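You operate a simulated robot arm through the tools that you are given. There is no shell and no other tool. Be economical: measure what you need, move in short steps, check, and stop when the job is done.

You are at the controls of a simulated robot arm. One attempt, no reset.

JOB
Wipe the smear off the oak table and stand the stone jar there.
Fine: green cloth, laid back after; slide the coaster over the clean spot, jar on the coaster. Set down upright: stone jar. What is to be rubbed or washed off counts as gone when no trace of it is left.

The check looks at the end state, three seconds after you hand in, the way a careful person would. Anything else that was tipped, shoved, dropped, spilled or broken makes it a failure. Flat cloth is picked up by pressing the open fingertips on it (5 to 10 N) and closing them slowly along it; thin cloth reads only 2 to 8 mm in the jaws.

ROBOT AND FRAMES
A 7-joint arm with a two-finger gripper, on a carriage that runs on a rail from [-2.163, 0] to [0.217, 0] (x, y) and turns from -3.264 to 2.531 rad about z. Base frame: it is fixed where the carriage stands at the start and does not move with it; the origin is on the floor, on the carriage's upright axis, x ahead of it, y to its left, z up; the surface under the hand at the start is at about z = 0.75. Units: m, rad, N and s.
Its first joint turns from -2.601 to 2.601 rad. Places, roughly: coaster [-1.75, 5.75, 0.25]; cream coaster [0.3, -0.5, 0.8]; smear on the oak table [0.4, -0.5, 0.8]. Payload 2.45 kg.
The tool frame sits at the grasp point between the pads (the TCP): z along the fingers, y along the line on which they close. The tips reach 0.026 m beyond it. The gripper opens to 0.096 m. The gripper's body begins 0.069 m behind the TCP.
Orientation is that of the tool frame in the base frame, as [roll, pitch, yaw] about the fixed x, y, z axes, in that order (R = Rz(yaw) Ry(pitch) Rx(roll)). With the fingers straight down and closing along the base's y, the tool's x points along the base's -x, its y along +y and its z along -z.

CONTROLS
- The arm moves only by the tool drive_tool. Its arguments are lists of equal length, an entry for each row: "xyz": the shift along the tool's x, y, z in mm, a list of three; "angular": the turn, a rotation vector about the tool's x, y, z in rad, a list of three; "grip": the gripper command, from -1 (fully open) to 1 (shut), values between in proportion. In form: {"xyz": [[dx, dy, dz], ...], "angular": [[wx, wy, wz], ...], "grip": [grip, ...]}. A call has 1 to 12 rows; each row shifts and turns the commanded pose from where the row before left it, along the tool's axes as they then stand. A row lasts 0.2 s, in which the tool goes at most 0.05 m and 0.15 rad; a call with a longer step from one row to the next is refused whole, and so is a gripper value outside its range. A pose out of reach is approached as far as the arm can. The call stops where the force on the tool passes 40 N (or 10 N more than at its start, if that is more) or the arm is blocked; 0.2 s more then pass. Each finger halts on what it meets, pressing with about 40 N; the grip force reading is that of the motor and also rises with nothing between the fingers. The clock runs only during rows and for 0.2 s after the last one: add rows that do not move to give the fingers time. The reply holds the time, the measured pose of the TCP, the force on the tool along the base axes, the opening and the grip force, in the units named above and with some noise, with the torque about the TCP (base axes, N m) and any sound that the robot's microphone picked up.
- Cameras (640 x 400 px; columns grow to the right, rows downward): "scene" is now at [0.0022, 0.0992, 1.6078]; the picture's right is [-0.83, -0.56, 0.00], its down [-0.35, 0.53, -0.77] and it looks along [0.43, -0.64, -0.63] (base axes); focal length 279 px, centre (320, 200). "wrist" rides on the gripper at [0.082, 0.003, -0.098] in the tool frame; the picture's right is [-0.04, 1.00, 0.00], its down [-0.73, -0.03, -0.68] and it looks along [-0.68, -0.03, 0.73] (tool axes); focal length 256 px, centre (320, 200). There is no depth. A picture from a camera that has moved, and an enlarged one, comes with that camera's place and axes in the base frame and with its lens.
- capture(camera): a new picture of that camera. No time passes.
- move_column(by): slides the trunk up (or, below 0, down) by that many m; the arm and the scene camera ride with it, the base frame stays. It gives what a move gives, with no picture.
- base_move(legs): drives the robot by 1 to 6 legs, each [ahead, left, turn to the left] in m, m and rad, along the robot's own axes; the way and the turn of a leg run together, so that a leg with both is an arc; at most 1.5 m and 3.142 rad a leg. The arm and the cameras ride along, it lands a little off, and it stops where it bumps. It keeps to its track: a leg is cut to what the track allows. It gives what a move gives.
- aim_head(pan, tilt): turns the head with the scene camera to pan (to the left, within 2.705 rad either way) and tilt (down, from -0.506 to 1.204), counted from straight ahead of the robot. It gives what a move gives.
- close_up(camera, box): a new picture of the part [left, top, right, bottom] of that camera's present view, enlarged. No time passes.
- hand_in(): hands the job in; it is judged then, once.

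Go step by step. Nothing tells you exact positions but the pictures and the camera data: compare them with the known pose of the tool, close in by small moves and look again before you grip or let go. The budget is 120 turns and 82 pictures, counting those below and the enlarged ones. Unless the task says otherwise, let go and move clear before handing in, and close with one line.

The tools are called after "Request:" as name(argument=value, ...) on one line, values as JSON. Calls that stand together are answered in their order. drive_tool: Moves the arm, as the interface text tells. Its arguments: {"type":"object","properties":{"xyz":{"type":"array","items":{"type":"array","items":{"type":"number"}}},"angular":{"type":"array","items":{"type":"array","items":{"type":"number"}}},"grip":{"type":"array","items":{"type":"number"}}},"required":["xyz","angular","grip"]} The other tools are called the same way: move_column (by) slides the trunk up or down; base_move (legs) drives the base; aim_head (pan, tilt) turns the head that bears the scene camera; capture (camera) takes a picture; close_up (camera, box) takes an enlarged picture of a part of a camera's view; hand_in () hands the job in.

At the start:

```text
time_s: 0.0
position: [0.6009, -0.4673, 1.0064]
orientation: [3.14, 0.0, -3.141]
contact_force: [-0.2, 0.7, -0.6]
moment: [-0.02, -0.01, 0.02]
finger_gap: 0.096
grasp_force: 0.1
trunk travel left (down, up): [-0.6, 0.11]
robot x, y, heading: [0.0004, 0.0021, 0.001]
head pan, tilt: [-0.977, 0.688]
```

scene: 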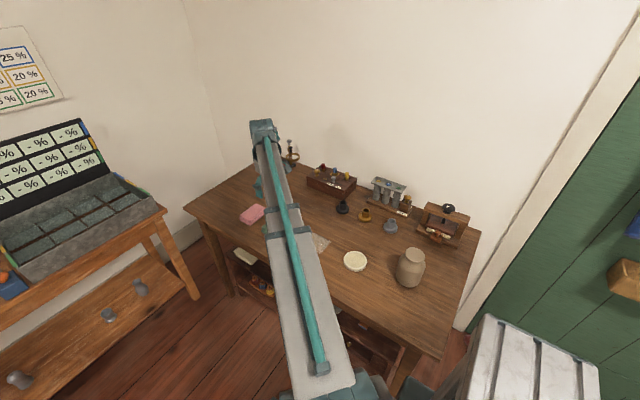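
wrist: 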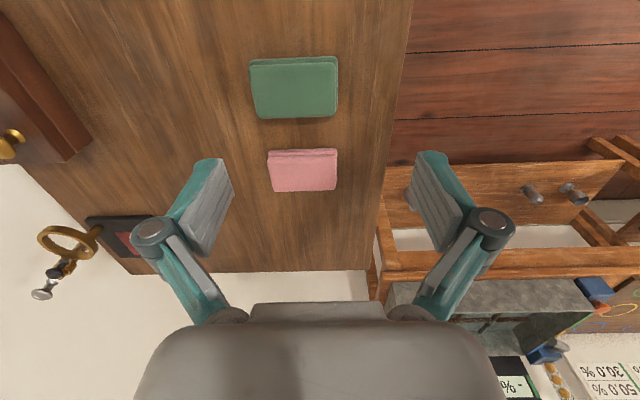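

The wrist view shows a green and a pink cloth, the scene shows the smear, the cream coaster and the jar on the table. I'll enlarge the table before moving.

Request:
close_up(camera="scene", box=[300, 160, 492, 280])

Request:
close_up(camera="wrist", box=[200, 30, 400, 210])

```text
3.33 times, centred on (396, 220) of scene
camera zoom: at [0.0022, 0.0992, 1.6078], right [-0.83, -0.56, 0.0], down [-0.35, 0.53, -0.77], along [0.43, -0.64, -0.63], focal length 930 px, centre (67, 133)
```

zoom: 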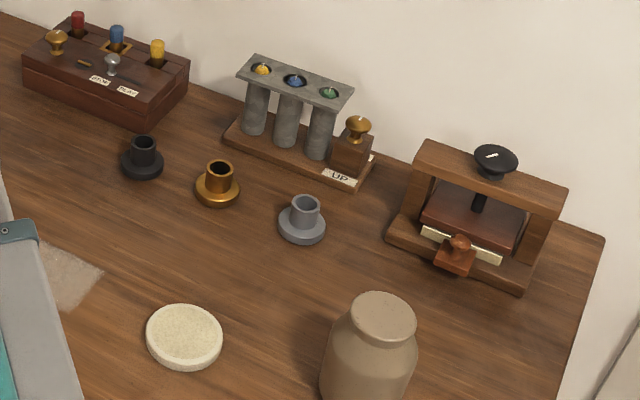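

```text
2.22 times, centred on (300, 120) of wrist
camera zoom: at [0.5197, -0.4638, 1.1052], right [0.04, 1.0, 0.0], down [0.73, -0.03, 0.68], along [0.68, -0.03, -0.73], focal length 569 px, centre (364, 378)
```

zoom: 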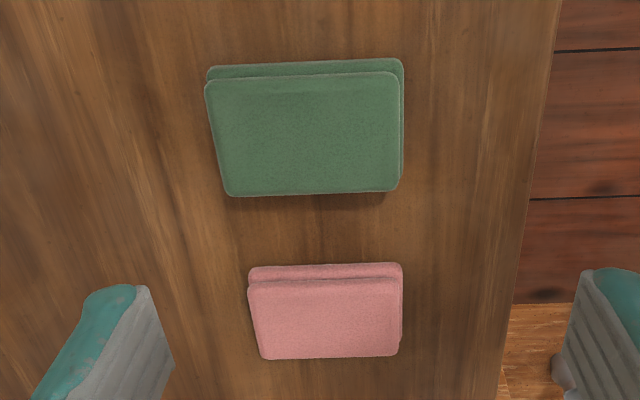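

The green cloth is a folded pad about 0.115 m (y) by 0.08 m (x) at about [0.645, -0.505]. I'll turn the tool a quarter turn so that the fingers close along x and look again.

Request:
drive_tool(xyz=[[0, 0, 0], [0, 0, 0], [0, 0, 0], [0, 0, 0], [0, 0, 0], [0, 0, 0], [0, 0, 0], [0, 0, 0], [0, 0, 0], [0, 0, 0], [0, 0, 0], [-18, 22, 40]], angular=[[0, 0, 0.1428], [0, 0, 0.1428], [0, 0, 0.1428], [0, 0, 0.1428], [0, 0, 0.1428], [0, 0, 0.1428], [0, 0, 0.1428], [0, 0, 0.1428], [0, 0, 0.1428], [0, 0, 0.1428], [0, 0, 0.1428], [0, 0, 0]], grip=[-1, -1, -1, -1, -1, -1, -1, -1, -1, -1, -1, -1])

Request:
capture(camera="wrist")

Request:
capture(camera="scene")

```text
time_s: 2.6
position: [0.6244, -0.4853, 0.9662]
orientation: [3.139, -0.001, 1.567]
contact_force: [0.8, -0.7, 0.3]
moment: [0.01, 0.05, -0.01]
finger_gap: 0.096
grasp_force: 0.0
trunk travel left (down, up): [-0.6, 0.11]
robot x, y, heading: [-0.0, 0.0022, -0.003]
head pan, tilt: [-0.977, 0.688]
```

```text
77 pictures are left
camera wrist: at [0.6284, -0.4041, 1.0635], right [1.0, -0.04, 0.0], down [-0.03, -0.73, 0.68], along [-0.03, -0.68, -0.73], focal length 256 px, centre (320, 200)
```

wrist: 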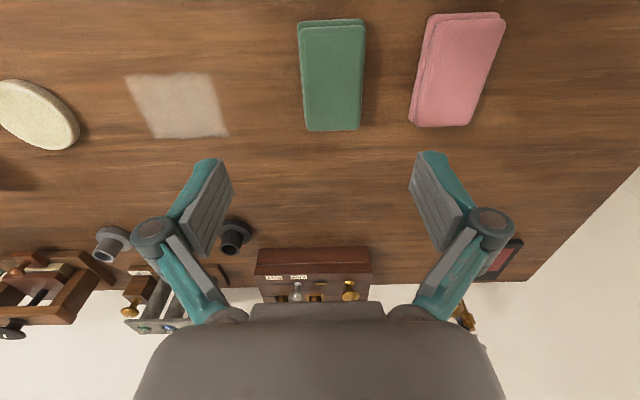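

```text
76 pictures are left
camera scene: at [0.0027, 0.099, 1.6078], right [-0.83, -0.56, 0.0], down [-0.36, 0.53, -0.77], along [0.43, -0.64, -0.63], focal length 279 px, centre (320, 200)
```

scene: 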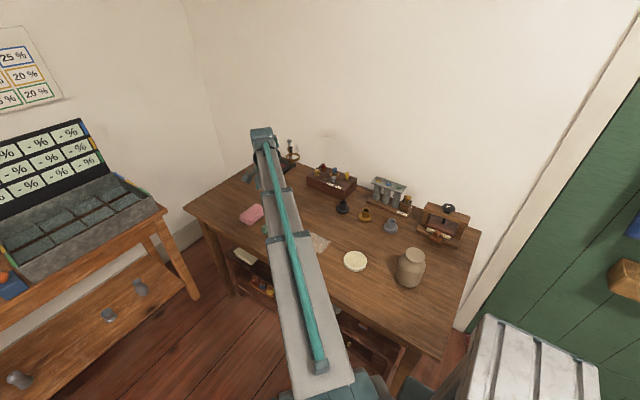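

Green pad centre comes out near [0.64, -0.51], the smear spans about x 0.397–0.497, y -0.572 to -0.491. I'll move over the pad with the fingers partly closed and lower to just above it.

Request:
drive_tool(xyz=[[-24, 15, 0], [0, 0, 40], [0, 0, 40], [0, 0, 40], [0, 0, 30], [0, 0, 10], [0, 0, 0]], angular=[[0, 0, 0], [0, 0, 0], [0, 0, 0], [0, 0, 0], [0, 0, 0], [0, 0, 0], [0, 0, 0]], grip=[0.2, 0.2, 0.2, 0.2, 0.2, 0.2, 0.2])

Request:
capture(camera="wrist")

```text
time_s: 4.2
position: [0.6361, -0.5088, 0.8073]
orientation: [3.14, 0.0, 1.57]
contact_force: [0.1, 0.9, 6.2]
moment: [-0.01, -0.03, -0.01]
finger_gap: 0.0386
grasp_force: 0.4
trunk travel left (down, up): [-0.6, 0.11]
robot x, y, heading: [0.0044, 0.002, 0.006]
head pan, tilt: [-0.977, 0.688]
```

```text
75 pictures are left
camera wrist: at [0.6395, -0.428, 0.9056], right [1.0, -0.04, 0.0], down [-0.03, -0.73, 0.68], along [-0.03, -0.68, -0.73], focal length 256 px, centre (320, 200)
```

wrist: 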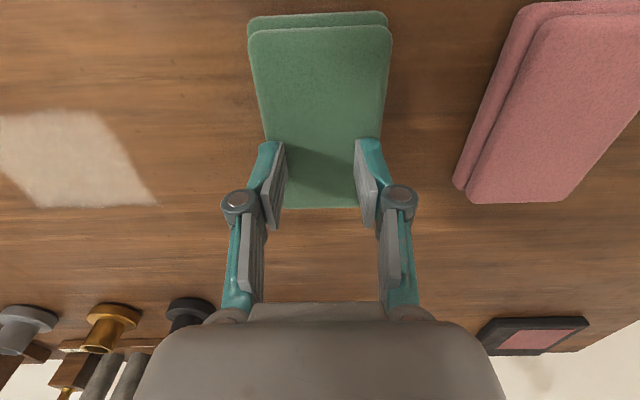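

The tips already press on the pad at 6 N, well inside its edges. Closing slowly now.

Request:
drive_tool(xyz=[[0, 0, 1], [0, 0, 0], [0, 0, 0], [0, 0, 0], [0, 0, 0], [0, 0, 0], [0, 0, 0], [0, 0, 0], [0, 0, 0], [0, 0, 0], [0, 0, 0], [0, 0, 0]], angular=[[0, 0, 0], [0, 0, 0], [0, 0, 0], [0, 0, 0], [0, 0, 0], [0, 0, 0], [0, 0, 0], [0, 0, 0], [0, 0, 0], [0, 0, 0], [0, 0, 0], [0, 0, 0]], grip=[0.25, 0.32, 0.39, 0.46, 0.53, 0.6, 0.67, 0.74, 0.81, 0.88, 0.95, 1.0])

Request:
capture(camera="wrist")

```text
time_s: 6.8
position: [0.6366, -0.509, 0.8069]
orientation: [3.139, 0.0, 1.571]
contact_force: [-4.5, 1.1, 17.3]
moment: [0.02, 0.09, 0.04]
finger_gap: 0.0059
grasp_force: 28.7
trunk travel left (down, up): [-0.6, 0.11]
robot x, y, heading: [-0.0007, 0.0009, 0.003]
head pan, tilt: [-0.977, 0.688]
```

```text
74 pictures are left
camera wrist: at [0.6395, -0.4274, 0.9047], right [1.0, -0.04, 0.0], down [-0.03, -0.73, 0.68], along [-0.03, -0.68, -0.73], focal length 256 px, centre (320, 200)
```

wrist: 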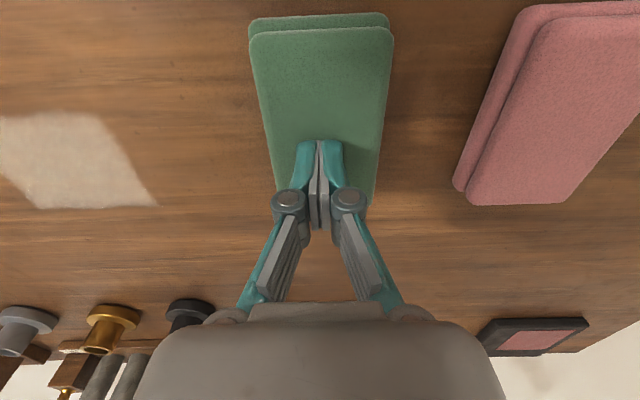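

Gap reads 6 mm at 29 N, so cloth seems to be pinched. I'll lift a little and check.

Request:
drive_tool(xyz=[[0, 0, 0], [0, 0, -10], [0, 0, -20], [0, 0, -30], [0, 0, 0]], angular=[[0, 0, 0], [0, 0, 0], [0, 0, 0], [0, 0, 0], [0, 0, 0]], grip=[1, 1, 1, 1, 1])

Request:
capture(camera="wrist")

```text
time_s: 8.0
position: [0.6402, -0.509, 0.8666]
orientation: [-3.14, 0.001, 1.57]
contact_force: [-0.7, -0.2, 0.1]
moment: [0.01, -0.02, 0.0]
finger_gap: 0.0003
grasp_force: 28.6
trunk travel left (down, up): [-0.6, 0.11]
robot x, y, heading: [0.0001, 0.0013, 0.001]
head pan, tilt: [-0.977, 0.688]
```

```text
73 pictures are left
camera wrist: at [0.6428, -0.4273, 0.9652], right [1.0, -0.04, 0.0], down [-0.03, -0.73, 0.68], along [-0.03, -0.68, -0.73], focal length 256 px, centre (320, 200)
```

wrist: 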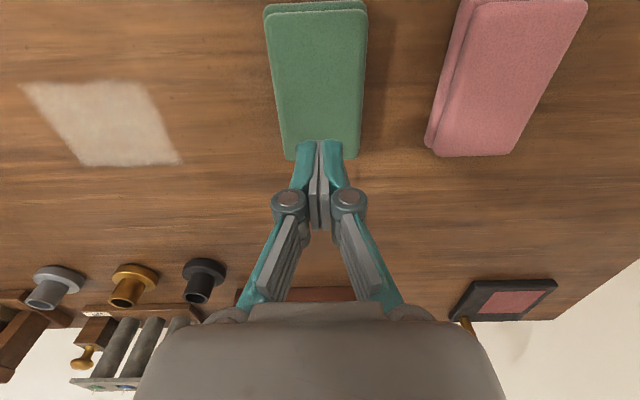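

The cloth slipped out; the pressing force had risen to 17 N. I'll retry with a smaller opening, hold 5–10 N, and close more slowly.

Request:
drive_tool(xyz=[[0, 0, 0], [10, 0, 0], [0, 0, 30], [0, 0, 20], [0, 0, 5], [0, 0, 2], [0, 0, 1], [0, 0, 0]], angular=[[0, 0, 0], [0, 0, 0], [0, 0, 0], [0, 0, 0], [0, 0, 0], [0, 0, 0], [0, 0, 0], [0, 0, 0]], grip=[0.2, 0.2, 0.2, 0.2, 0.2, 0.2, 0.2, 0.2])

```text
time_s: 9.8
position: [0.6393, -0.499, 0.808]
orientation: [-3.14, 0.0, 1.572]
contact_force: [1.5, 0.5, 4.6]
moment: [0.0, -0.08, 0.0]
finger_gap: 0.0389
grasp_force: 0.8
trunk travel left (down, up): [-0.6, 0.11]
robot x, y, heading: [-0.0011, -0.0017, -0.001]
head pan, tilt: [-0.977, 0.688]
```

Request:
drive_tool(xyz=[[0, 0, 0.4], [0, 0, 0], [0, 0, 0], [0, 0, 0], [0, 0, 0], [0, 0, 0], [0, 0, 0], [0, 0, 0], [0, 0, 0], [0, 0, 0], [0, 0, 0], [0, 0, 0]], angular=[[0, 0, 0], [0, 0, 0], [0, 0, 0], [0, 0, 0], [0, 0, 0], [0, 0, 0], [0, 0, 0], [0, 0, 0], [0, 0, 0], [0, 0, 0], [0, 0, 0], [0, 0, 0]], grip=[0.22, 0.25, 0.28, 0.31, 0.34, 0.37, 0.4, 0.43, 0.46, 0.49, 0.52, 0.55])

```text
time_s: 12.4
position: [0.6386, -0.4994, 0.8066]
orientation: [3.14, -0.001, 1.571]
contact_force: [-1.0, -0.6, 14.2]
moment: [0.01, 0.02, 0.0]
finger_gap: 0.0219
grasp_force: 0.2
trunk travel left (down, up): [-0.6, 0.11]
robot x, y, heading: [-0.0026, -0.0009, -0.0]
head pan, tilt: [-0.977, 0.688]
```

Request:
drive_tool(xyz=[[0, 0, -0.5], [0, 0, 0], [0, 0, 0], [0, 0, 0], [0, 0, 0], [0, 0, 0]], angular=[[0, 0, 0], [0, 0, 0], [0, 0, 0], [0, 0, 0], [0, 0, 0], [0, 0, 0]], grip=[0.58, 0.61, 0.64, 0.67, 0.7, 0.73])

```text
time_s: 13.8
position: [0.6394, -0.4987, 0.807]
orientation: [-3.141, 0.001, 1.571]
contact_force: [0.2, 0.5, 4.7]
moment: [0.02, 0.02, 0.01]
finger_gap: 0.0125
grasp_force: 0.0
trunk travel left (down, up): [-0.6, 0.11]
robot x, y, heading: [-0.0022, -0.0014, -0.006]
head pan, tilt: [-0.977, 0.688]
```

Request:
drive_tool(xyz=[[0, 0, 0.2], [0, 0, 0], [0, 0, 0], [0, 0, 0], [0, 0, 0], [0, 0, 0], [0, 0, 0], [0, 0, 0], [0, 0, 0], [0, 0, 0]], angular=[[0, 0, 0], [0, 0, 0], [0, 0, 0], [0, 0, 0], [0, 0, 0], [0, 0, 0], [0, 0, 0], [0, 0, 0], [0, 0, 0], [0, 0, 0]], grip=[0.76, 0.79, 0.82, 0.85, 0.88, 0.91, 0.94, 0.97, 1.0, 1.0])

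Request:
capture(camera="wrist")

```text
time_s: 16.0
position: [0.6379, -0.4973, 0.808]
orientation: [3.14, -0.001, 1.571]
contact_force: [-0.4, 0.2, 0.1]
moment: [0.01, 0.0, -0.01]
finger_gap: 0.0
grasp_force: 28.5
trunk travel left (down, up): [-0.6, 0.11]
robot x, y, heading: [0.0021, 0.0013, 0.005]
head pan, tilt: [-0.977, 0.688]
```

```text
72 pictures are left
camera wrist: at [0.6419, -0.4172, 0.9058], right [1.0, -0.04, 0.0], down [-0.03, -0.73, 0.68], along [-0.03, -0.68, -0.73], focal length 256 px, centre (320, 200)
```

wrist: 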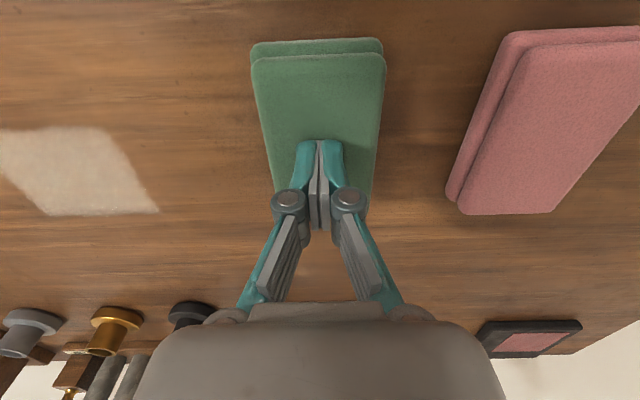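

The pinch only got air, but from two views the table lies at about z = 0.752 and the pad's top at 0.78. So the pad is about 28 mm thick and 66 mm wide. It can be gripped by its sides; I'll rise, open and look.

Request:
drive_tool(xyz=[[0, 0, -20], [0, 0, -10], [0, 0, 0], [0, 0, 0], [0, 0, 0]], angular=[[0, 0, 0], [0, 0, 0], [0, 0, 0], [0, 0, 0], [0, 0, 0]], grip=[1, -1, -1, -1, -1])

Request:
capture(camera="wrist")

```text
time_s: 17.2
position: [0.6415, -0.4982, 0.8386]
orientation: [3.14, 0.001, 1.572]
contact_force: [0.0, 0.4, 0.3]
moment: [0.0, 0.0, 0.02]
finger_gap: 0.0961
grasp_force: 0.0
trunk travel left (down, up): [-0.6, 0.11]
robot x, y, heading: [-0.0003, -0.0016, 0.002]
head pan, tilt: [-0.977, 0.688]
```

```text
71 pictures are left
camera wrist: at [0.6441, -0.4175, 0.9362], right [1.0, -0.04, 0.0], down [-0.03, -0.73, 0.68], along [-0.03, -0.68, -0.73], focal length 256 px, centre (320, 200)
```

wrist: 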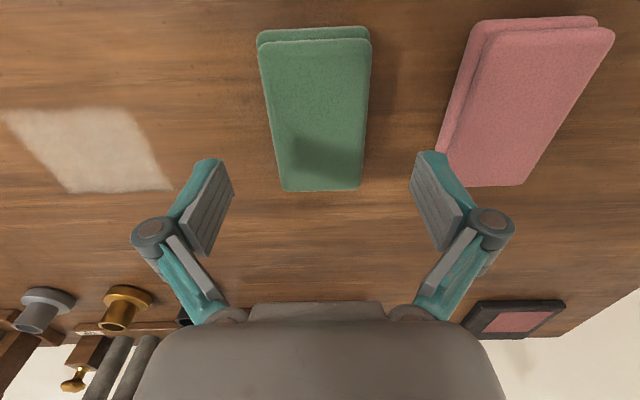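

The pad sits centred between the fingers. I'll lower around it and close gently.

Request:
drive_tool(xyz=[[0, 0, 20], [0, 0, 20], [0, 0, 10], [0, 0, 4], [0, 0, 0], [0, 0, 0], [0, 0, 0], [0, 0, 0], [0, 0, 0], [0, 0, 0], [0, 0, 0]], angular=[[0, 0, 0], [0, 0, 0], [0, 0, 0], [0, 0, 0], [0, 0, 0], [0, 0, 0], [0, 0, 0], [0, 0, 0], [0, 0, 0], [0, 0, 0], [0, 0, 0]], grip=[-1, -1, -1, -1, -1, -0.8, -0.6, -0.5, -0.4, -0.3, -0.3])

Request:
capture(camera="wrist")

```text
time_s: 19.6
position: [0.6391, -0.4974, 0.7843]
orientation: [-3.141, -0.001, 1.572]
contact_force: [-0.3, -0.6, 2.4]
moment: [0.03, 0.08, 0.0]
finger_gap: 0.067
grasp_force: 39.8
trunk travel left (down, up): [-0.6, 0.11]
robot x, y, heading: [0.0007, 0.002, 0.003]
head pan, tilt: [-0.977, 0.688]
```

```text
70 pictures are left
camera wrist: at [0.6426, -0.4161, 0.882], right [1.0, -0.04, 0.0], down [-0.03, -0.73, 0.68], along [-0.03, -0.68, -0.73], focal length 256 px, centre (320, 200)
```

wrist: 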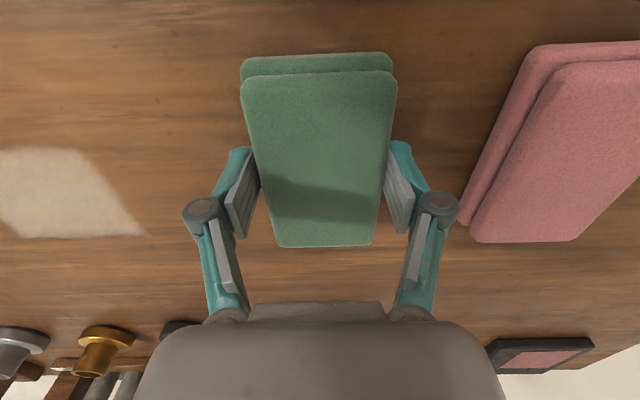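

The jaws stopped at 67 mm on the pad with about 40 N. I'll lift a little to check that it holds.

Request:
drive_tool(xyz=[[0, 0, -10], [0, 0, -20], [0, 0, -20], [0, 0, 0]], angular=[[0, 0, 0], [0, 0, 0], [0, 0, 0], [0, 0, 0]], grip=[-0.3, -0.3, -0.3, -0.3])

Request:
capture(camera="wrist")

```text
time_s: 20.6
position: [0.6398, -0.4979, 0.8354]
orientation: [-3.139, 0.0, 1.571]
contact_force: [-0.8, 0.0, -0.4]
moment: [-0.01, -0.02, 0.03]
finger_gap: 0.0671
grasp_force: 39.6
trunk travel left (down, up): [-0.6, 0.11]
robot x, y, heading: [0.0016, 0.0025, 0.002]
head pan, tilt: [-0.977, 0.688]
```

```text
69 pictures are left
camera wrist: at [0.6431, -0.4173, 0.9331], right [1.0, -0.04, 0.0], down [-0.03, -0.73, 0.68], along [-0.03, -0.68, -0.73], focal length 256 px, centre (320, 200)
```

wrist: 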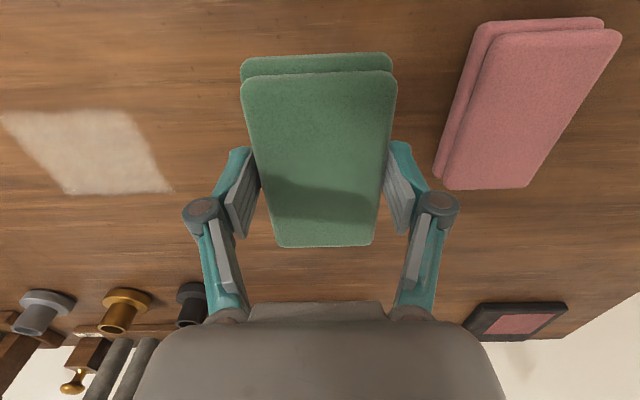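

The pad is held (its home: TCP [0.640, -0.498, 0.784]). I'll carry it over the smear's left part at about x 0.42 and lower it.

Request:
drive_tool(xyz=[[-5, -44, 0], [-9, -44, 0], [-9, -44, 0], [-9, -44, 0], [0, -44, 0], [0, 0, 25], [0, 0, 15], [0, 0, 5], [0, 0, 3], [0, 0, 0]], angular=[[0, 0, 0], [0, 0, 0], [0, 0, 0], [0, 0, 0], [0, 0, 0], [0, 0, 0], [0, 0, 0], [0, 0, 0], [0, 0, 0], [0, 0, 0]], grip=[-0.3, -0.3, -0.3, -0.3, -0.3, -0.3, -0.3, -0.3, -0.3, -0.3])

Request:
capture(camera="wrist")

```text
time_s: 22.8
position: [0.418, -0.5319, 0.7842]
orientation: [-3.141, 0.001, 1.573]
contact_force: [0.4, 0.2, -0.4]
moment: [-0.01, 0.02, -0.02]
finger_gap: 0.0666
grasp_force: 40.1
trunk travel left (down, up): [-0.6, 0.11]
robot x, y, heading: [-0.0035, -0.0003, 0.001]
head pan, tilt: [-0.977, 0.688]
```

```text
68 pictures are left
camera wrist: at [0.4216, -0.4502, 0.8828], right [1.0, -0.04, 0.0], down [-0.03, -0.73, 0.68], along [-0.03, -0.68, -0.73], focal length 256 px, centre (320, 200)
```

wrist: 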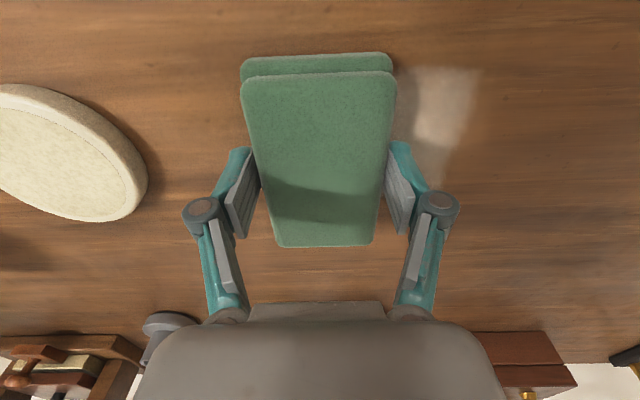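

Just over the table with no contact yet. I'll press down slowly to a light contact.

Request:
drive_tool(xyz=[[0, 0, 1], [0, 0, 1], [0, 0, 0]], angular=[[0, 0, 0], [0, 0, 0], [0, 0, 0]], grip=[-0.3, -0.3, -0.3])

```text
time_s: 23.6
position: [0.4191, -0.53, 0.7836]
orientation: [3.141, -0.002, 1.571]
contact_force: [2.0, -1.9, 6.5]
moment: [0.04, 0.04, 0.03]
finger_gap: 0.0671
grasp_force: 39.8
trunk travel left (down, up): [-0.6, 0.11]
robot x, y, heading: [0.0004, 0.0, -0.003]
head pan, tilt: [-0.977, 0.688]
```

Contact at 6.5 N. I'll stroke across the smear and back.

Request:
drive_tool(xyz=[[0, -15, 0.2], [0, 15, 0], [0, 15, 0], [0, 15, 0], [0, 15, 0], [0, 15, 0], [0, 15, 0], [0, 15, 0], [0, 0, 0]], angular=[[0, 0, 0], [0, 0, 0], [0, 0, 0], [0, 0, 0], [0, 0, 0], [0, 0, 0], [0, 0, 0], [0, 0, 0], [0, 0, 0]], grip=[-0.3, -0.3, -0.3, -0.3, -0.3, -0.3, -0.3, -0.3, -0.3])

Request:
capture(camera="wrist")

```text
time_s: 25.6
position: [0.5074, -0.5323, 0.7834]
orientation: [3.141, -0.001, 1.572]
contact_force: [-2.7, -0.2, 7.3]
moment: [0.06, 0.12, 0.03]
finger_gap: 0.0668
grasp_force: 40.1
trunk travel left (down, up): [-0.6, 0.11]
robot x, y, heading: [-0.0007, 0.0002, 0.0]
head pan, tilt: [-0.977, 0.688]
```

```text
67 pictures are left
camera wrist: at [0.5112, -0.4502, 0.8819], right [1.0, -0.04, 0.0], down [-0.03, -0.73, 0.68], along [-0.03, -0.68, -0.73], focal length 256 px, centre (320, 200)
```

wrist: 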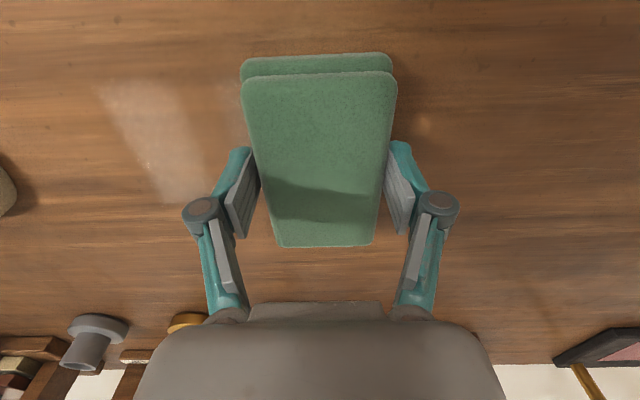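

It works; the smear is fading. More strokes, further left, with small y shifts.

Request:
drive_tool(xyz=[[0, -20, 0], [0, -20, 0], [0, -20, 0], [0, -20, 0], [0, -20, 0], [0, -20, 0], [12, 0, 0], [0, 20, 0], [0, 20, 0], [0, 20, 0], [0, 20, 0], [0, 20, 0]], angular=[[0, 0, 0], [0, 0, 0], [0, 0, 0], [0, 0, 0], [0, 0, 0], [0, 0, 0], [0, 0, 0], [0, 0, 0], [0, 0, 0], [0, 0, 0], [0, 0, 0], [0, 0, 0]], grip=[-0.3, -0.3, -0.3, -0.3, -0.3, -0.3, -0.3, -0.3, -0.3, -0.3, -0.3, -0.3])

Request:
drive_tool(xyz=[[-24, 10, 0], [0, -20, 0], [0, -20, 0], [0, -20, 0], [0, -20, 0], [0, -20, 0], [0, -20, 0], [12, 20, 0], [0, 20, 0], [0, 20, 0], [0, 20, 0], [0, 20, 0]], angular=[[0, 0, 0], [0, 0, 0], [0, 0, 0], [0, 0, 0], [0, 0, 0], [0, 0, 0], [0, 0, 0], [0, 0, 0], [0, 0, 0], [0, 0, 0], [0, 0, 0], [0, 0, 0]], grip=[-0.3, -0.3, -0.3, -0.3, -0.3, -0.3, -0.3, -0.3, -0.3, -0.3, -0.3, -0.3])

Request:
capture(camera="wrist")

```text
time_s: 28.2
position: [0.4867, -0.5192, 0.7834]
orientation: [-3.141, 0.0, 1.571]
contact_force: [-3.3, -1.0, 7.6]
moment: [0.01, 0.18, 0.06]
finger_gap: 0.0668
grasp_force: 40.3
trunk travel left (down, up): [-0.6, 0.11]
robot x, y, heading: [0.0025, 0.0006, 0.001]
head pan, tilt: [-0.977, 0.688]
```

```text
time_s: 30.8
position: [0.479, -0.5307, 0.7833]
orientation: [-3.141, 0.0, 1.571]
contact_force: [-0.2, -0.3, 0.0]
moment: [0.0, -0.02, -0.02]
finger_gap: 0.0668
grasp_force: 39.6
trunk travel left (down, up): [-0.6, 0.11]
robot x, y, heading: [-0.0002, 0.001, -0.001]
head pan, tilt: [-0.977, 0.688]
```

```text
66 pictures are left
camera wrist: at [0.4826, -0.4503, 0.8821], right [1.0, -0.04, 0.0], down [-0.03, -0.73, 0.68], along [-0.03, -0.68, -0.73], focal length 256 px, centre (320, 200)
```

wrist: 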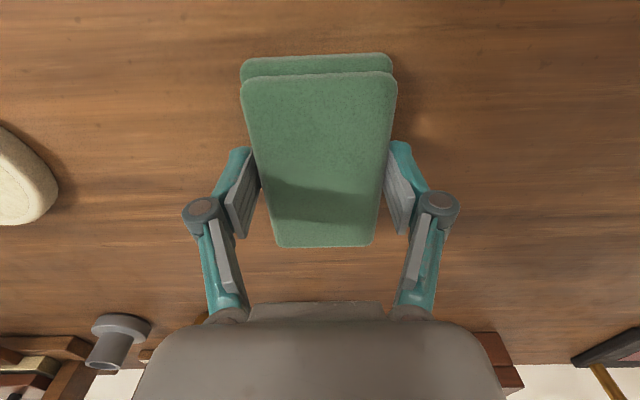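

It looks nearly clean, but contact was lost at the end. I'll press slightly more and do one more pass, then lift and look.

Request:
drive_tool(xyz=[[0, 15, 0.8], [0, 15, 0], [0, -20, 0], [0, -20, 0], [0, -20, 0], [0, -20, 0], [0, -20, 0], [0, -20, 0], [0, 20, 0], [0, 20, 0], [0, 20, 0], [0, 0, 0]], angular=[[0, 0, 0], [0, 0, 0], [0, 0, 0], [0, 0, 0], [0, 0, 0], [0, 0, 0], [0, 0, 0], [0, 0, 0], [0, 0, 0], [0, 0, 0], [0, 0, 0], [0, 0, 0]], grip=[-0.3, -0.3, -0.3, -0.3, -0.3, -0.3, -0.3, -0.3, -0.3, -0.3, -0.3, -0.3])

Request:
drive_tool(xyz=[[0, 20, 0], [0, 20, 0], [0, 10, 0], [0, 0, -10], [0, 30, -40], [0, 40, 0], [0, 30, 0], [0, 0, 0]], angular=[[0, 0, 0], [0, 0, 0], [0, 0, 0], [0, 0, 0], [0, 0, 0], [0, 0, 0], [0, 0, 0], [0, 0, 0]], grip=[-0.3, -0.3, -0.3, -0.3, -0.3, -0.3, -0.3, -0.3])

Request:
capture(camera="wrist")

```text
time_s: 33.4
position: [0.4469, -0.5312, 0.7828]
orientation: [3.14, 0.001, 1.568]
contact_force: [-3.5, 0.1, 9.9]
moment: [0.0, 0.17, 0.03]
finger_gap: 0.0671
grasp_force: 39.9
trunk travel left (down, up): [-0.6, 0.11]
robot x, y, heading: [-0.0013, -0.0002, 0.0]
head pan, tilt: [-0.977, 0.688]
```

```text
time_s: 35.2
position: [0.5977, -0.5302, 0.8329]
orientation: [3.141, 0.0, 1.571]
contact_force: [-0.6, 0.1, -0.7]
moment: [0.02, 0.02, -0.01]
finger_gap: 0.0669
grasp_force: 40.0
trunk travel left (down, up): [-0.6, 0.11]
robot x, y, heading: [0.0018, 0.0003, -0.0]
head pan, tilt: [-0.977, 0.688]
```

```text
65 pictures are left
camera wrist: at [0.6009, -0.4494, 0.9309], right [1.0, -0.04, 0.0], down [-0.03, -0.73, 0.68], along [-0.03, -0.68, -0.73], focal length 256 px, centre (320, 200)
```

wrist: 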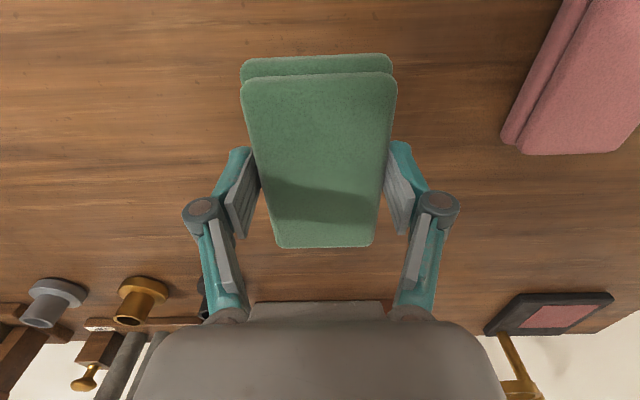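

Request:
close_up(camera="wrist", box=[0, 40, 250, 240])

Request:
close_up(camera="scene", box=[250, 190, 410, 290])

```text
2.00 times, centred on (125, 140) of wrist
camera zoom: at [0.6009, -0.4494, 0.9309], right [1.0, -0.04, 0.0], down [-0.03, -0.73, 0.68], along [-0.03, -0.68, -0.73], focal length 512 px, centre (710, 320)
```

zoom: 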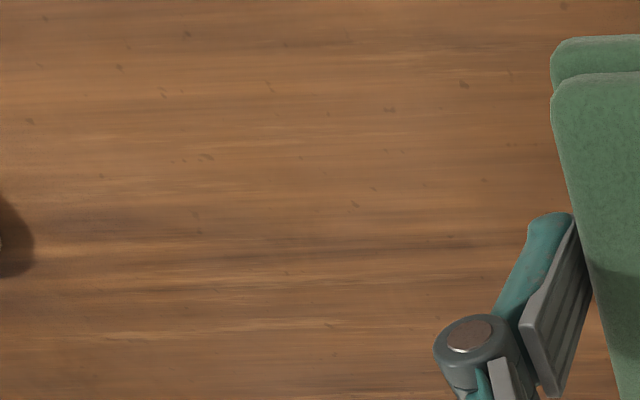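

```text
4.00 times, centred on (330, 240) of scene
camera zoom: at [0.0022, 0.0993, 1.6078], right [-0.83, -0.56, 0.0], down [-0.35, 0.53, -0.77], along [0.43, -0.64, -0.63], focal length 1116 px, centre (280, 40)
```

zoom: 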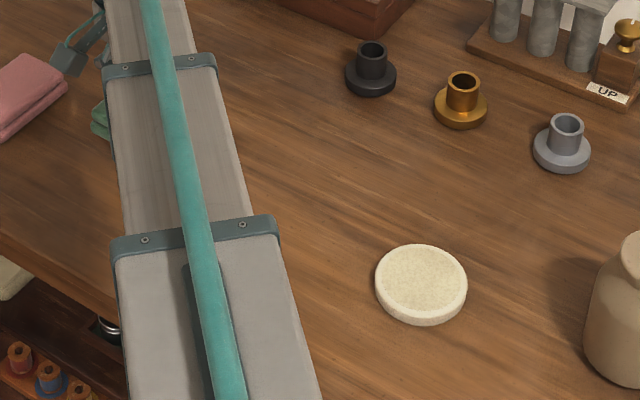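

No trace left. Now I'll lay the cloth back at its home and release.

Request:
drive_tool(xyz=[[16, 21, 0], [16.2, 21, 0], [0, 0, 20], [0, 0, 20], [0, 0, 6], [0, 0, 2], [0, 0, 0.8], [0, 0, 0]], angular=[[0, 0, 0], [0, 0, 0], [0, 0, 0], [0, 0, 0], [0, 0, 0], [0, 0, 0], [0, 0, 0], [0, 0, 0]], grip=[-0.3, -0.3, -0.3, -0.3, -0.3, -0.3, -0.3, -0.3])

```text
time_s: 37.0
position: [0.6394, -0.4991, 0.7835]
orientation: [-3.141, 0.0, 1.57]
contact_force: [0.2, -0.1, 0.2]
moment: [-0.01, -0.03, 0.03]
finger_gap: 0.0668
grasp_force: 39.6
trunk travel left (down, up): [-0.6, 0.11]
robot x, y, heading: [-0.0019, -0.0006, -0.001]
head pan, tilt: [-0.977, 0.688]
```

Request:
drive_tool(xyz=[[0, 0, 0.5], [0, 0, 0], [0, 0, 0], [0, 0, 0], [0, 0, -5], [0, 0, -20], [0, 0, -40], [0, 0, -20], [0, 0, 0]], angular=[[0, 0, 0], [0, 0, 0], [0, 0, 0], [0, 0, 0], [0, 0, 0], [0, 0, 0], [0, 0, 0], [0, 0, 0], [0, 0, 0]], grip=[-0.3, -0.5, -0.9, -1, -1, -1, -1, -1, -1])

Request:
capture(camera="wrist")

```text
time_s: 39.0
position: [0.6402, -0.4994, 0.8687]
orientation: [-3.141, 0.0, 1.572]
contact_force: [0.4, -0.8, 0.6]
moment: [-0.01, 0.03, 0.02]
finger_gap: 0.096
grasp_force: 0.0
trunk travel left (down, up): [-0.6, 0.11]
robot x, y, heading: [0.001, -0.0007, 0.007]
head pan, tilt: [-0.977, 0.688]
```

```text
62 pictures are left
camera wrist: at [0.6439, -0.4171, 0.9671], right [1.0, -0.04, 0.0], down [-0.03, -0.73, 0.68], along [-0.03, -0.68, -0.73], focal length 256 px, centre (320, 200)
```

wrist: 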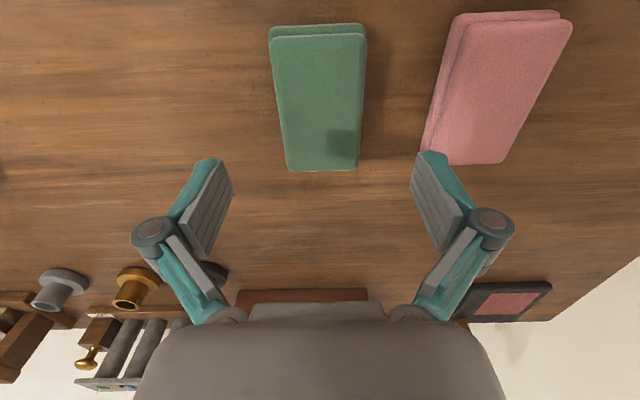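

The cloth is back home. Now move above the coaster and look.

Request:
drive_tool(xyz=[[0, 0, -40], [0, -40, -30], [-4, -45, 0], [-4, -45, 0], [-4, -45, 0], [-4, -45, 0], [-4, -45, 0], [-4, -45, 0], [-4, -45, 0], [0, -15, 0], [0, 0, 0]], angular=[[0, 0, 0], [0, 0, 0], [0, 0, 0], [0, 0, 0], [0, 0, 0], [0, 0, 0], [0, 0, 0], [0, 0, 0], [0, 0, 0], [0, 0, 0], [0, 0, 0]], grip=[-1, -1, -1, -1, -1, -1, -1, -1, -1, -1, -1])

Request:
capture(camera="wrist")

Request:
capture(camera="scene")

```text
time_s: 41.4
position: [0.2706, -0.5277, 0.9387]
orientation: [3.141, 0.0, 1.571]
contact_force: [-0.8, -0.5, -0.9]
moment: [0.02, 0.0, 0.03]
finger_gap: 0.0957
grasp_force: 0.1
trunk travel left (down, up): [-0.6, 0.11]
robot x, y, heading: [0.0028, -0.0024, -0.003]
head pan, tilt: [-0.977, 0.688]
```

```text
61 pictures are left
camera wrist: at [0.2739, -0.4458, 1.0369], right [1.0, -0.04, 0.0], down [-0.03, -0.73, 0.68], along [-0.03, -0.68, -0.73], focal length 256 px, centre (320, 200)
```

wrist: 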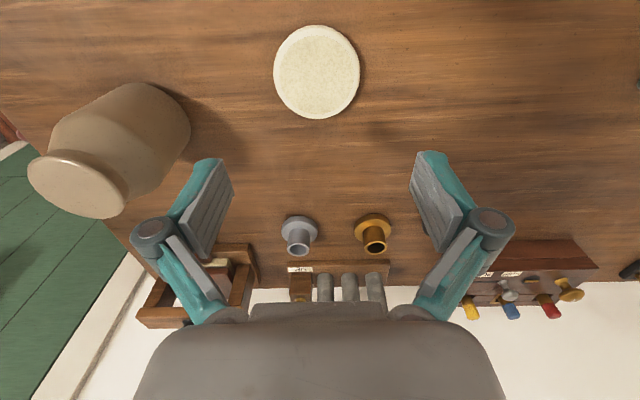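

```text
60 pictures are left
camera scene: at [0.0023, 0.0992, 1.6078], right [-0.83, -0.56, 0.0], down [-0.35, 0.53, -0.77], along [0.43, -0.64, -0.63], focal length 279 px, centre (320, 200)
```

scene: 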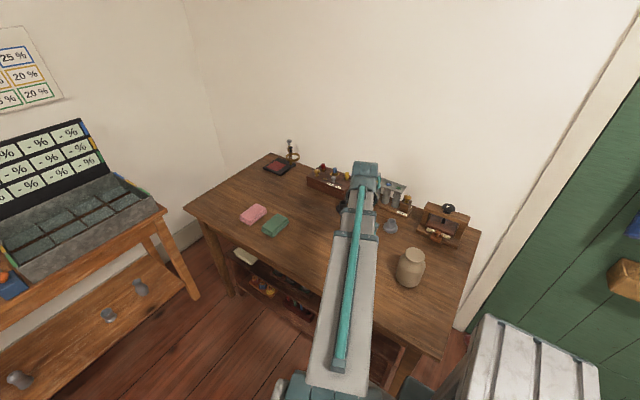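

The coaster is a 0.085 m disc at about [0.267, -0.526]; the 0.096 m opening just clears it. I'll centre and lower to just above it, then check.

Request:
drive_tool(xyz=[[1, -3, 40], [0, 0, 40], [0, 0, 35], [0, 0, 5], [0, 0, 0]], angular=[[0, 0, 0], [0, 0, 0], [0, 0, 0], [0, 0, 0], [0, 0, 0]], grip=[-1, -1, -1, -1, -1])

Request:
capture(camera="wrist")

```text
time_s: 42.6
position: [0.2666, -0.5291, 0.8186]
orientation: [-3.14, 0.0, 1.57]
contact_force: [0.3, 0.0, 0.2]
moment: [-0.02, 0.02, 0.0]
finger_gap: 0.096
grasp_force: 0.1
trunk travel left (down, up): [-0.6, 0.11]
robot x, y, heading: [0.0005, 0.0005, 0.002]
head pan, tilt: [-0.977, 0.688]
```

```text
59 pictures are left
camera wrist: at [0.2702, -0.4467, 0.9173], right [1.0, -0.04, 0.0], down [-0.03, -0.73, 0.68], along [-0.03, -0.68, -0.73], focal length 256 px, centre (320, 200)
```

wrist: 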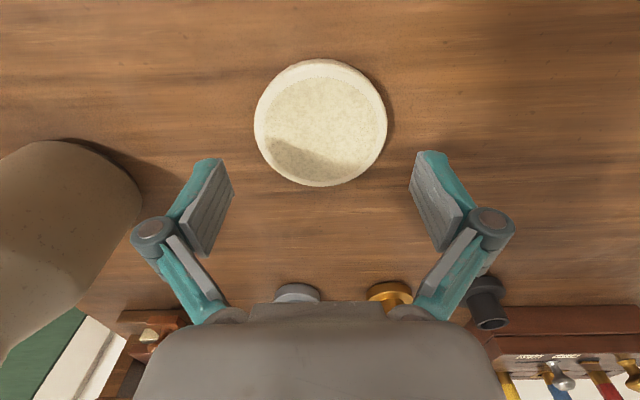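

Well centred in x; a 4 mm shift in y. Lower so that the tips are just over the table, and close.

Request:
drive_tool(xyz=[[4, 0, 15], [0, 0, 15], [0, 0, 4], [0, 0, 2], [0, 0, 0], [0, 0, 0], [0, 0, 0], [0, 0, 0]], angular=[[0, 0, 0], [0, 0, 0], [0, 0, 0], [0, 0, 0], [0, 0, 0], [0, 0, 0], [0, 0, 0], [0, 0, 0]], grip=[-1, -1, -1, -1, -1, -0.9, -0.8, -0.74])

Request:
capture(camera="wrist")

```text
time_s: 44.4
position: [0.2679, -0.5231, 0.7828]
orientation: [3.141, 0.001, 1.572]
contact_force: [-0.4, 0.6, -0.1]
moment: [0.01, 0.01, 0.01]
finger_gap: 0.0836
grasp_force: 0.2
trunk travel left (down, up): [-0.6, 0.11]
robot x, y, heading: [0.0025, 0.003, 0.0]
head pan, tilt: [-0.977, 0.688]
```

```text
58 pictures are left
camera wrist: at [0.2705, -0.4404, 0.8807], right [1.0, -0.04, 0.0], down [-0.03, -0.73, 0.68], along [-0.03, -0.68, -0.73], focal length 256 px, centre (320, 200)
```

wrist: 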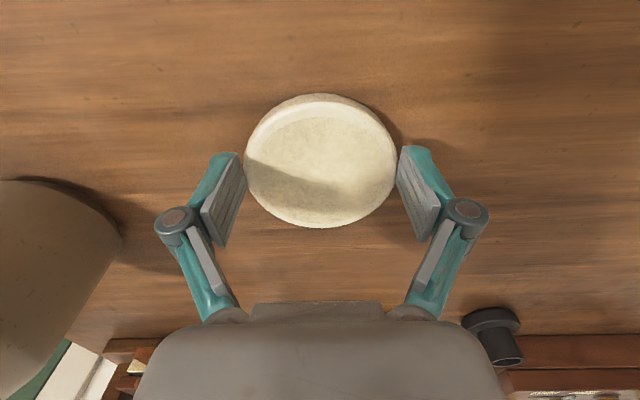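

Request:
drive_tool(xyz=[[0, 0, 0], [0, 0, 0], [0, 0, 0], [0, 0, 0]], angular=[[0, 0, 0], [0, 0, 0], [0, 0, 0], [0, 0, 0]], grip=[-0.7, -0.65, -0.6, -0.6])

```text
time_s: 45.4
position: [0.2667, -0.5213, 0.7819]
orientation: [3.141, 0.001, 1.572]
contact_force: [0.1, 0.2, 18.4]
moment: [-0.06, -0.01, -0.01]
finger_gap: 0.0796
grasp_force: 11.8
trunk travel left (down, up): [-0.6, 0.11]
robot x, y, heading: [-0.0018, 0.0026, 0.003]
head pan, tilt: [-0.977, 0.688]
```

Request:
close_up(camera="wrist", box=[180, 80, 460, 255])

```text
2.29 times, centred on (320, 168) of wrist
camera zoom: at [0.2704, -0.4401, 0.881], right [1.0, -0.04, 0.0], down [-0.03, -0.73, 0.68], along [-0.03, -0.68, -0.73], focal length 585 px, centre (320, 274)
```

zoom: 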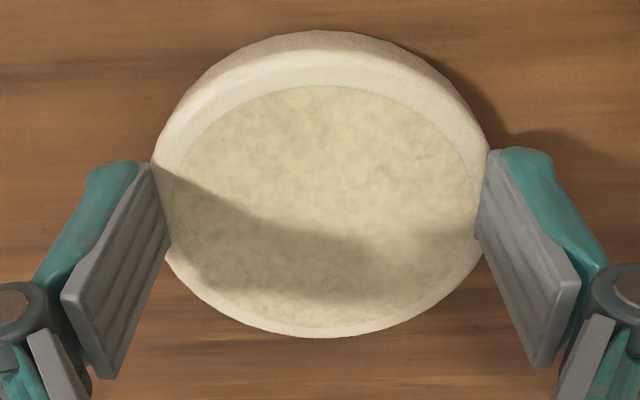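

The disc is between the fingers; upward load of 18 N is odd, perhaps tips on the table. I'll ease up 1.5 mm and re-read.

Request:
drive_tool(xyz=[[0, 0, -1.5], [0, 0, 0]], angular=[[0, 0, 0], [0, 0, 0]], grip=[-0.6, -0.6])

```text
time_s: 46.0
position: [0.2682, -0.5206, 0.783]
orientation: [3.141, 0.0, 1.571]
contact_force: [-0.8, -0.5, 3.7]
moment: [-0.01, 0.02, 0.03]
finger_gap: 0.0783
grasp_force: 0.1
trunk travel left (down, up): [-0.6, 0.11]
robot x, y, heading: [0.0005, -0.0023, -0.001]
head pan, tilt: [-0.977, 0.688]
```

Request:
close_up(camera="wrist", box=[180, 80, 460, 255])

Request:
close_up(camera="scene", box=[290, 180, 450, 280])

```text
2.29 times, centred on (320, 168) of wrist
camera zoom: at [0.2708, -0.4397, 0.8819], right [1.0, -0.04, 0.0], down [-0.03, -0.73, 0.68], along [-0.03, -0.68, -0.73], focal length 585 px, centre (320, 274)
```

zoom: 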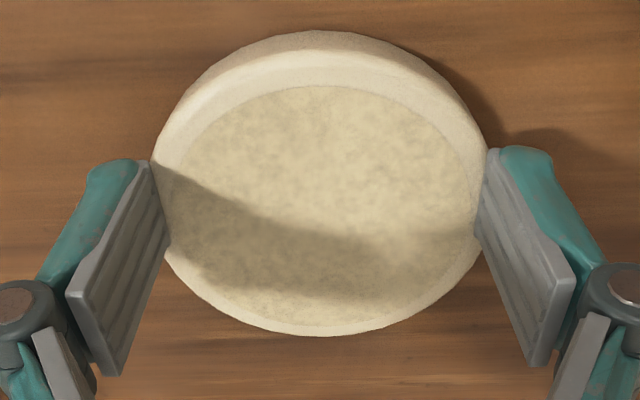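

```text
4.00 times, centred on (370, 230) of scene
camera zoom: at [0.002, 0.0996, 1.6076], right [-0.83, -0.56, 0.0], down [-0.35, 0.53, -0.77], along [0.43, -0.64, -0.63], focal length 1116 px, centre (120, 80)
```

zoom: 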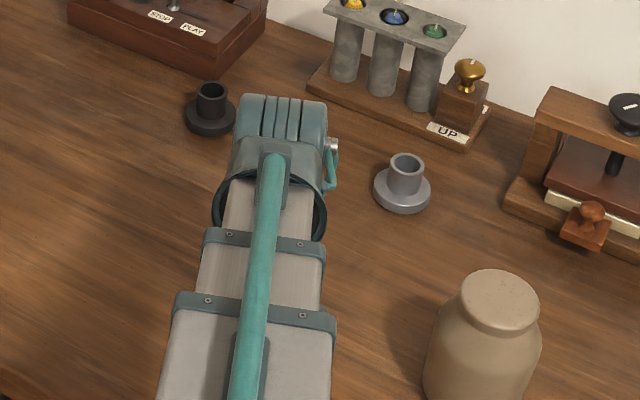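

The fingers may sit on the rim's rounded edge. I'll open, feel for the table gently, and close lower on the disc.

Request:
drive_tool(xyz=[[0, 0, 0], [0, 0, 0], [0, 0, 1], [0, 0, 1], [0, 0, 1], [0, 0, 0]], angular=[[0, 0, 0], [0, 0, 0], [0, 0, 0], [0, 0, 0], [0, 0, 0], [0, 0, 0]], grip=[-0.8, -0.95, -1, -1, -1, -1])

```text
time_s: 47.4
position: [0.2681, -0.5229, 0.7811]
orientation: [-3.14, 0.002, 1.57]
contact_force: [-0.9, 0.2, 0.1]
moment: [-0.01, 0.0, -0.02]
finger_gap: 0.0962
grasp_force: 0.2
trunk travel left (down, up): [-0.6, 0.11]
robot x, y, heading: [0.0022, -0.0015, -0.003]
head pan, tilt: [-0.977, 0.688]
```

Request:
drive_tool(xyz=[[0, 0, 1], [0, 0, 1], [0, 0, 0]], angular=[[0, 0, 0], [0, 0, 0], [0, 0, 0]], grip=[-1, -1, -1])

```text
time_s: 48.2
position: [0.2681, -0.5221, 0.7789]
orientation: [3.142, 0.001, 1.571]
contact_force: [0.8, 0.4, -0.1]
moment: [0.0, -0.02, -0.02]
finger_gap: 0.0959
grasp_force: 0.0
trunk travel left (down, up): [-0.6, 0.11]
robot x, y, heading: [-0.0006, 0.0016, -0.001]
head pan, tilt: [-0.977, 0.688]
```

Request:
drive_tool(xyz=[[0, 0, 1], [0, 0, 1], [0, 0, 0]], angular=[[0, 0, 0], [0, 0, 0], [0, 0, 0]], grip=[-1, -1, -1])

```text
time_s: 49.0
position: [0.2682, -0.5213, 0.7774]
orientation: [-3.14, -0.002, 1.571]
contact_force: [-0.6, -0.1, 0.5]
moment: [-0.01, 0.0, -0.02]
finger_gap: 0.0961
grasp_force: 0.0
trunk travel left (down, up): [-0.6, 0.11]
robot x, y, heading: [-0.003, 0.0003, 0.005]
head pan, tilt: [-0.977, 0.688]
```

Tips are about at the table's surface without load. Close here.

Request:
drive_tool(xyz=[[0, 0, 0], [0, 0, 0], [0, 0, 0], [0, 0, 0], [0, 0, 0], [0, 0, 0]], angular=[[0, 0, 0], [0, 0, 0], [0, 0, 0], [0, 0, 0], [0, 0, 0], [0, 0, 0]], grip=[-0.9, -0.8, -0.74, -0.7, -0.66, -0.64])

Request:
close_up(camera="wrist", box=[180, 80, 460, 255])

```text
time_s: 50.4
position: [0.2667, -0.5217, 0.7757]
orientation: [3.141, 0.002, 1.57]
contact_force: [0.3, -1.2, 9.9]
moment: [-0.11, -0.05, 0.02]
finger_gap: 0.0865
grasp_force: 40.2
trunk travel left (down, up): [-0.6, 0.11]
robot x, y, heading: [-0.0008, -0.0038, -0.004]
head pan, tilt: [-0.977, 0.688]
```

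```text
2.29 times, centred on (320, 168) of wrist
camera zoom: at [0.271, -0.4404, 0.8754], right [1.0, -0.04, 0.0], down [-0.03, -0.73, 0.68], along [-0.03, -0.68, -0.73], focal length 585 px, centre (320, 274)
```

zoom: 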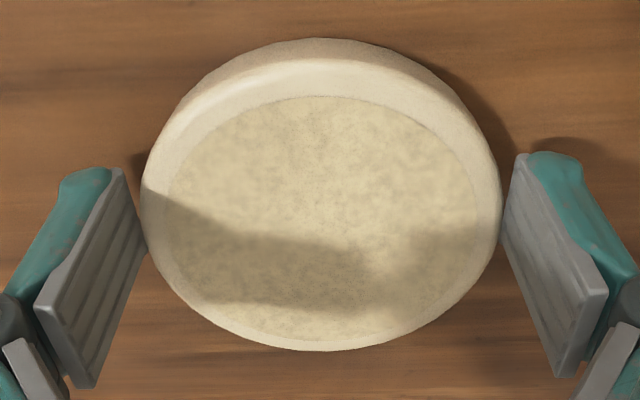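

Now the disc is firmly held (86.5 mm, 40 N). Sliding it 180 mm along x to the clean spot.

Request:
drive_tool(xyz=[[0, 5, -0.5], [0, 15, 0], [0, 20, 0], [0, 20, 0], [-3, 20, 0], [-3, 20, 0], [-3, 20, 0], [0, 20, 0], [0, 20, 0], [0, 15, 0], [0, 5, 0], [0, 0, 0]], angular=[[0, 0, 0], [0, 0, 0], [0, 0, 0], [0, 0, 0], [0, 0, 0], [0, 0, 0], [0, 0, 0], [0, 0, 0], [0, 0, 0], [0, 0, 0], [0, 0, 0], [0, 0, 0]], grip=[-0.64, -0.64, -0.64, -0.64, -0.64, -0.64, -0.64, -0.64, -0.64, -0.64, -0.64, -0.64])

Request:
capture(camera="wrist")

```text
time_s: 53.0
position: [0.4483, -0.5298, 0.7762]
orientation: [-3.141, 0.001, 1.571]
contact_force: [-0.6, 0.6, 1.2]
moment: [-0.02, 0.01, -0.01]
finger_gap: 0.0864
grasp_force: 39.9
trunk travel left (down, up): [-0.6, 0.11]
robot x, y, heading: [0.0026, 0.0037, 0.0]
head pan, tilt: [-0.977, 0.688]
```

```text
53 pictures are left
camera wrist: at [0.4512, -0.4494, 0.8755], right [1.0, -0.04, 0.0], down [-0.03, -0.73, 0.68], along [-0.03, -0.68, -0.73], focal length 256 px, centre (320, 200)
```

wrist: 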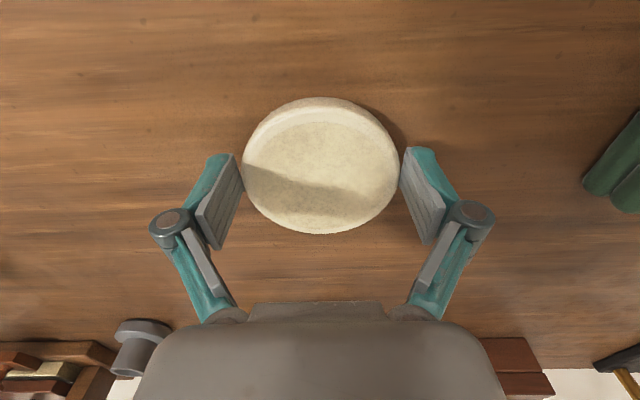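

Coaster is on the spot at about [0.447, -0.533]. Release, rise and go look at the jar.

Request:
drive_tool(xyz=[[0, 0, 0], [0, 0, 0], [0, 0, -10], [0, 0, -40], [0, 0, -45], [0, -45, -45], [0, -45, -45], [0, -45, -45], [0, -45, 0], [0, -45, 0], [0, -45, 0], [0, -45, 0]], angular=[[0, 0, 0], [0, 0, 0], [0, 0, 0], [0, 0, 0], [0, 0, 0], [0, 0, 0], [0, 0, 0], [0, 0, 0], [0, 0, 0], [0, 0, 0], [0, 0, 0], [0, 0, 0]], grip=[-0.9, -1, -1, -1, -1, -1, -1, -1, -1, -1, -1, -1])

Request:
capture(camera="wrist")

Request:
capture(camera="scene")

```text
refused: row 6 steps farther than a row can; nothing moved
```

```text
52 pictures are left
camera wrist: at [0.4512, -0.4494, 0.8755], right [1.0, -0.04, 0.0], down [-0.03, -0.73, 0.68], along [-0.03, -0.68, -0.73], focal length 256 px, centre (320, 200)
```

wrist: 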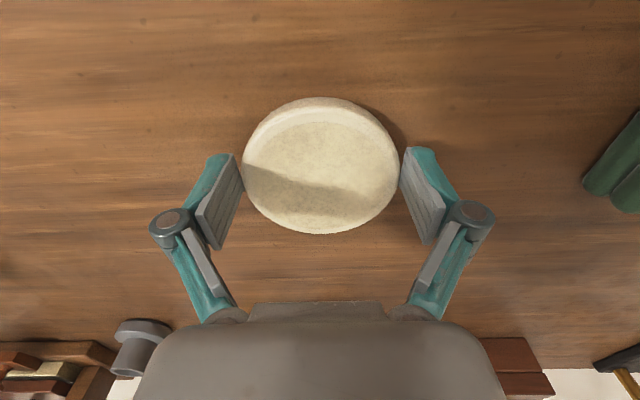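

```text
51 pictures are left
camera scene: at [0.0021, 0.0993, 1.6077], right [-0.83, -0.56, 0.0], down [-0.35, 0.53, -0.77], along [0.43, -0.64, -0.63], focal length 279 px, centre (320, 200)
```

scene: 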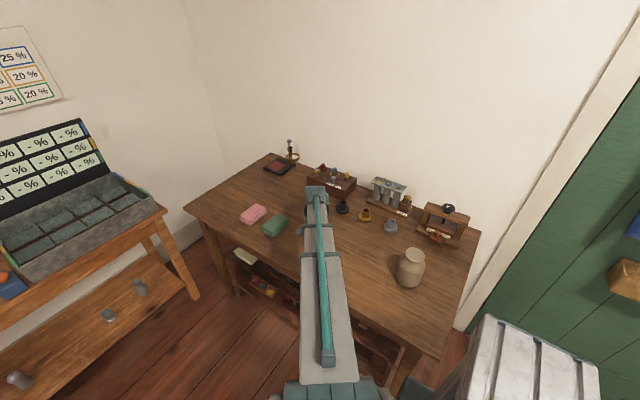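

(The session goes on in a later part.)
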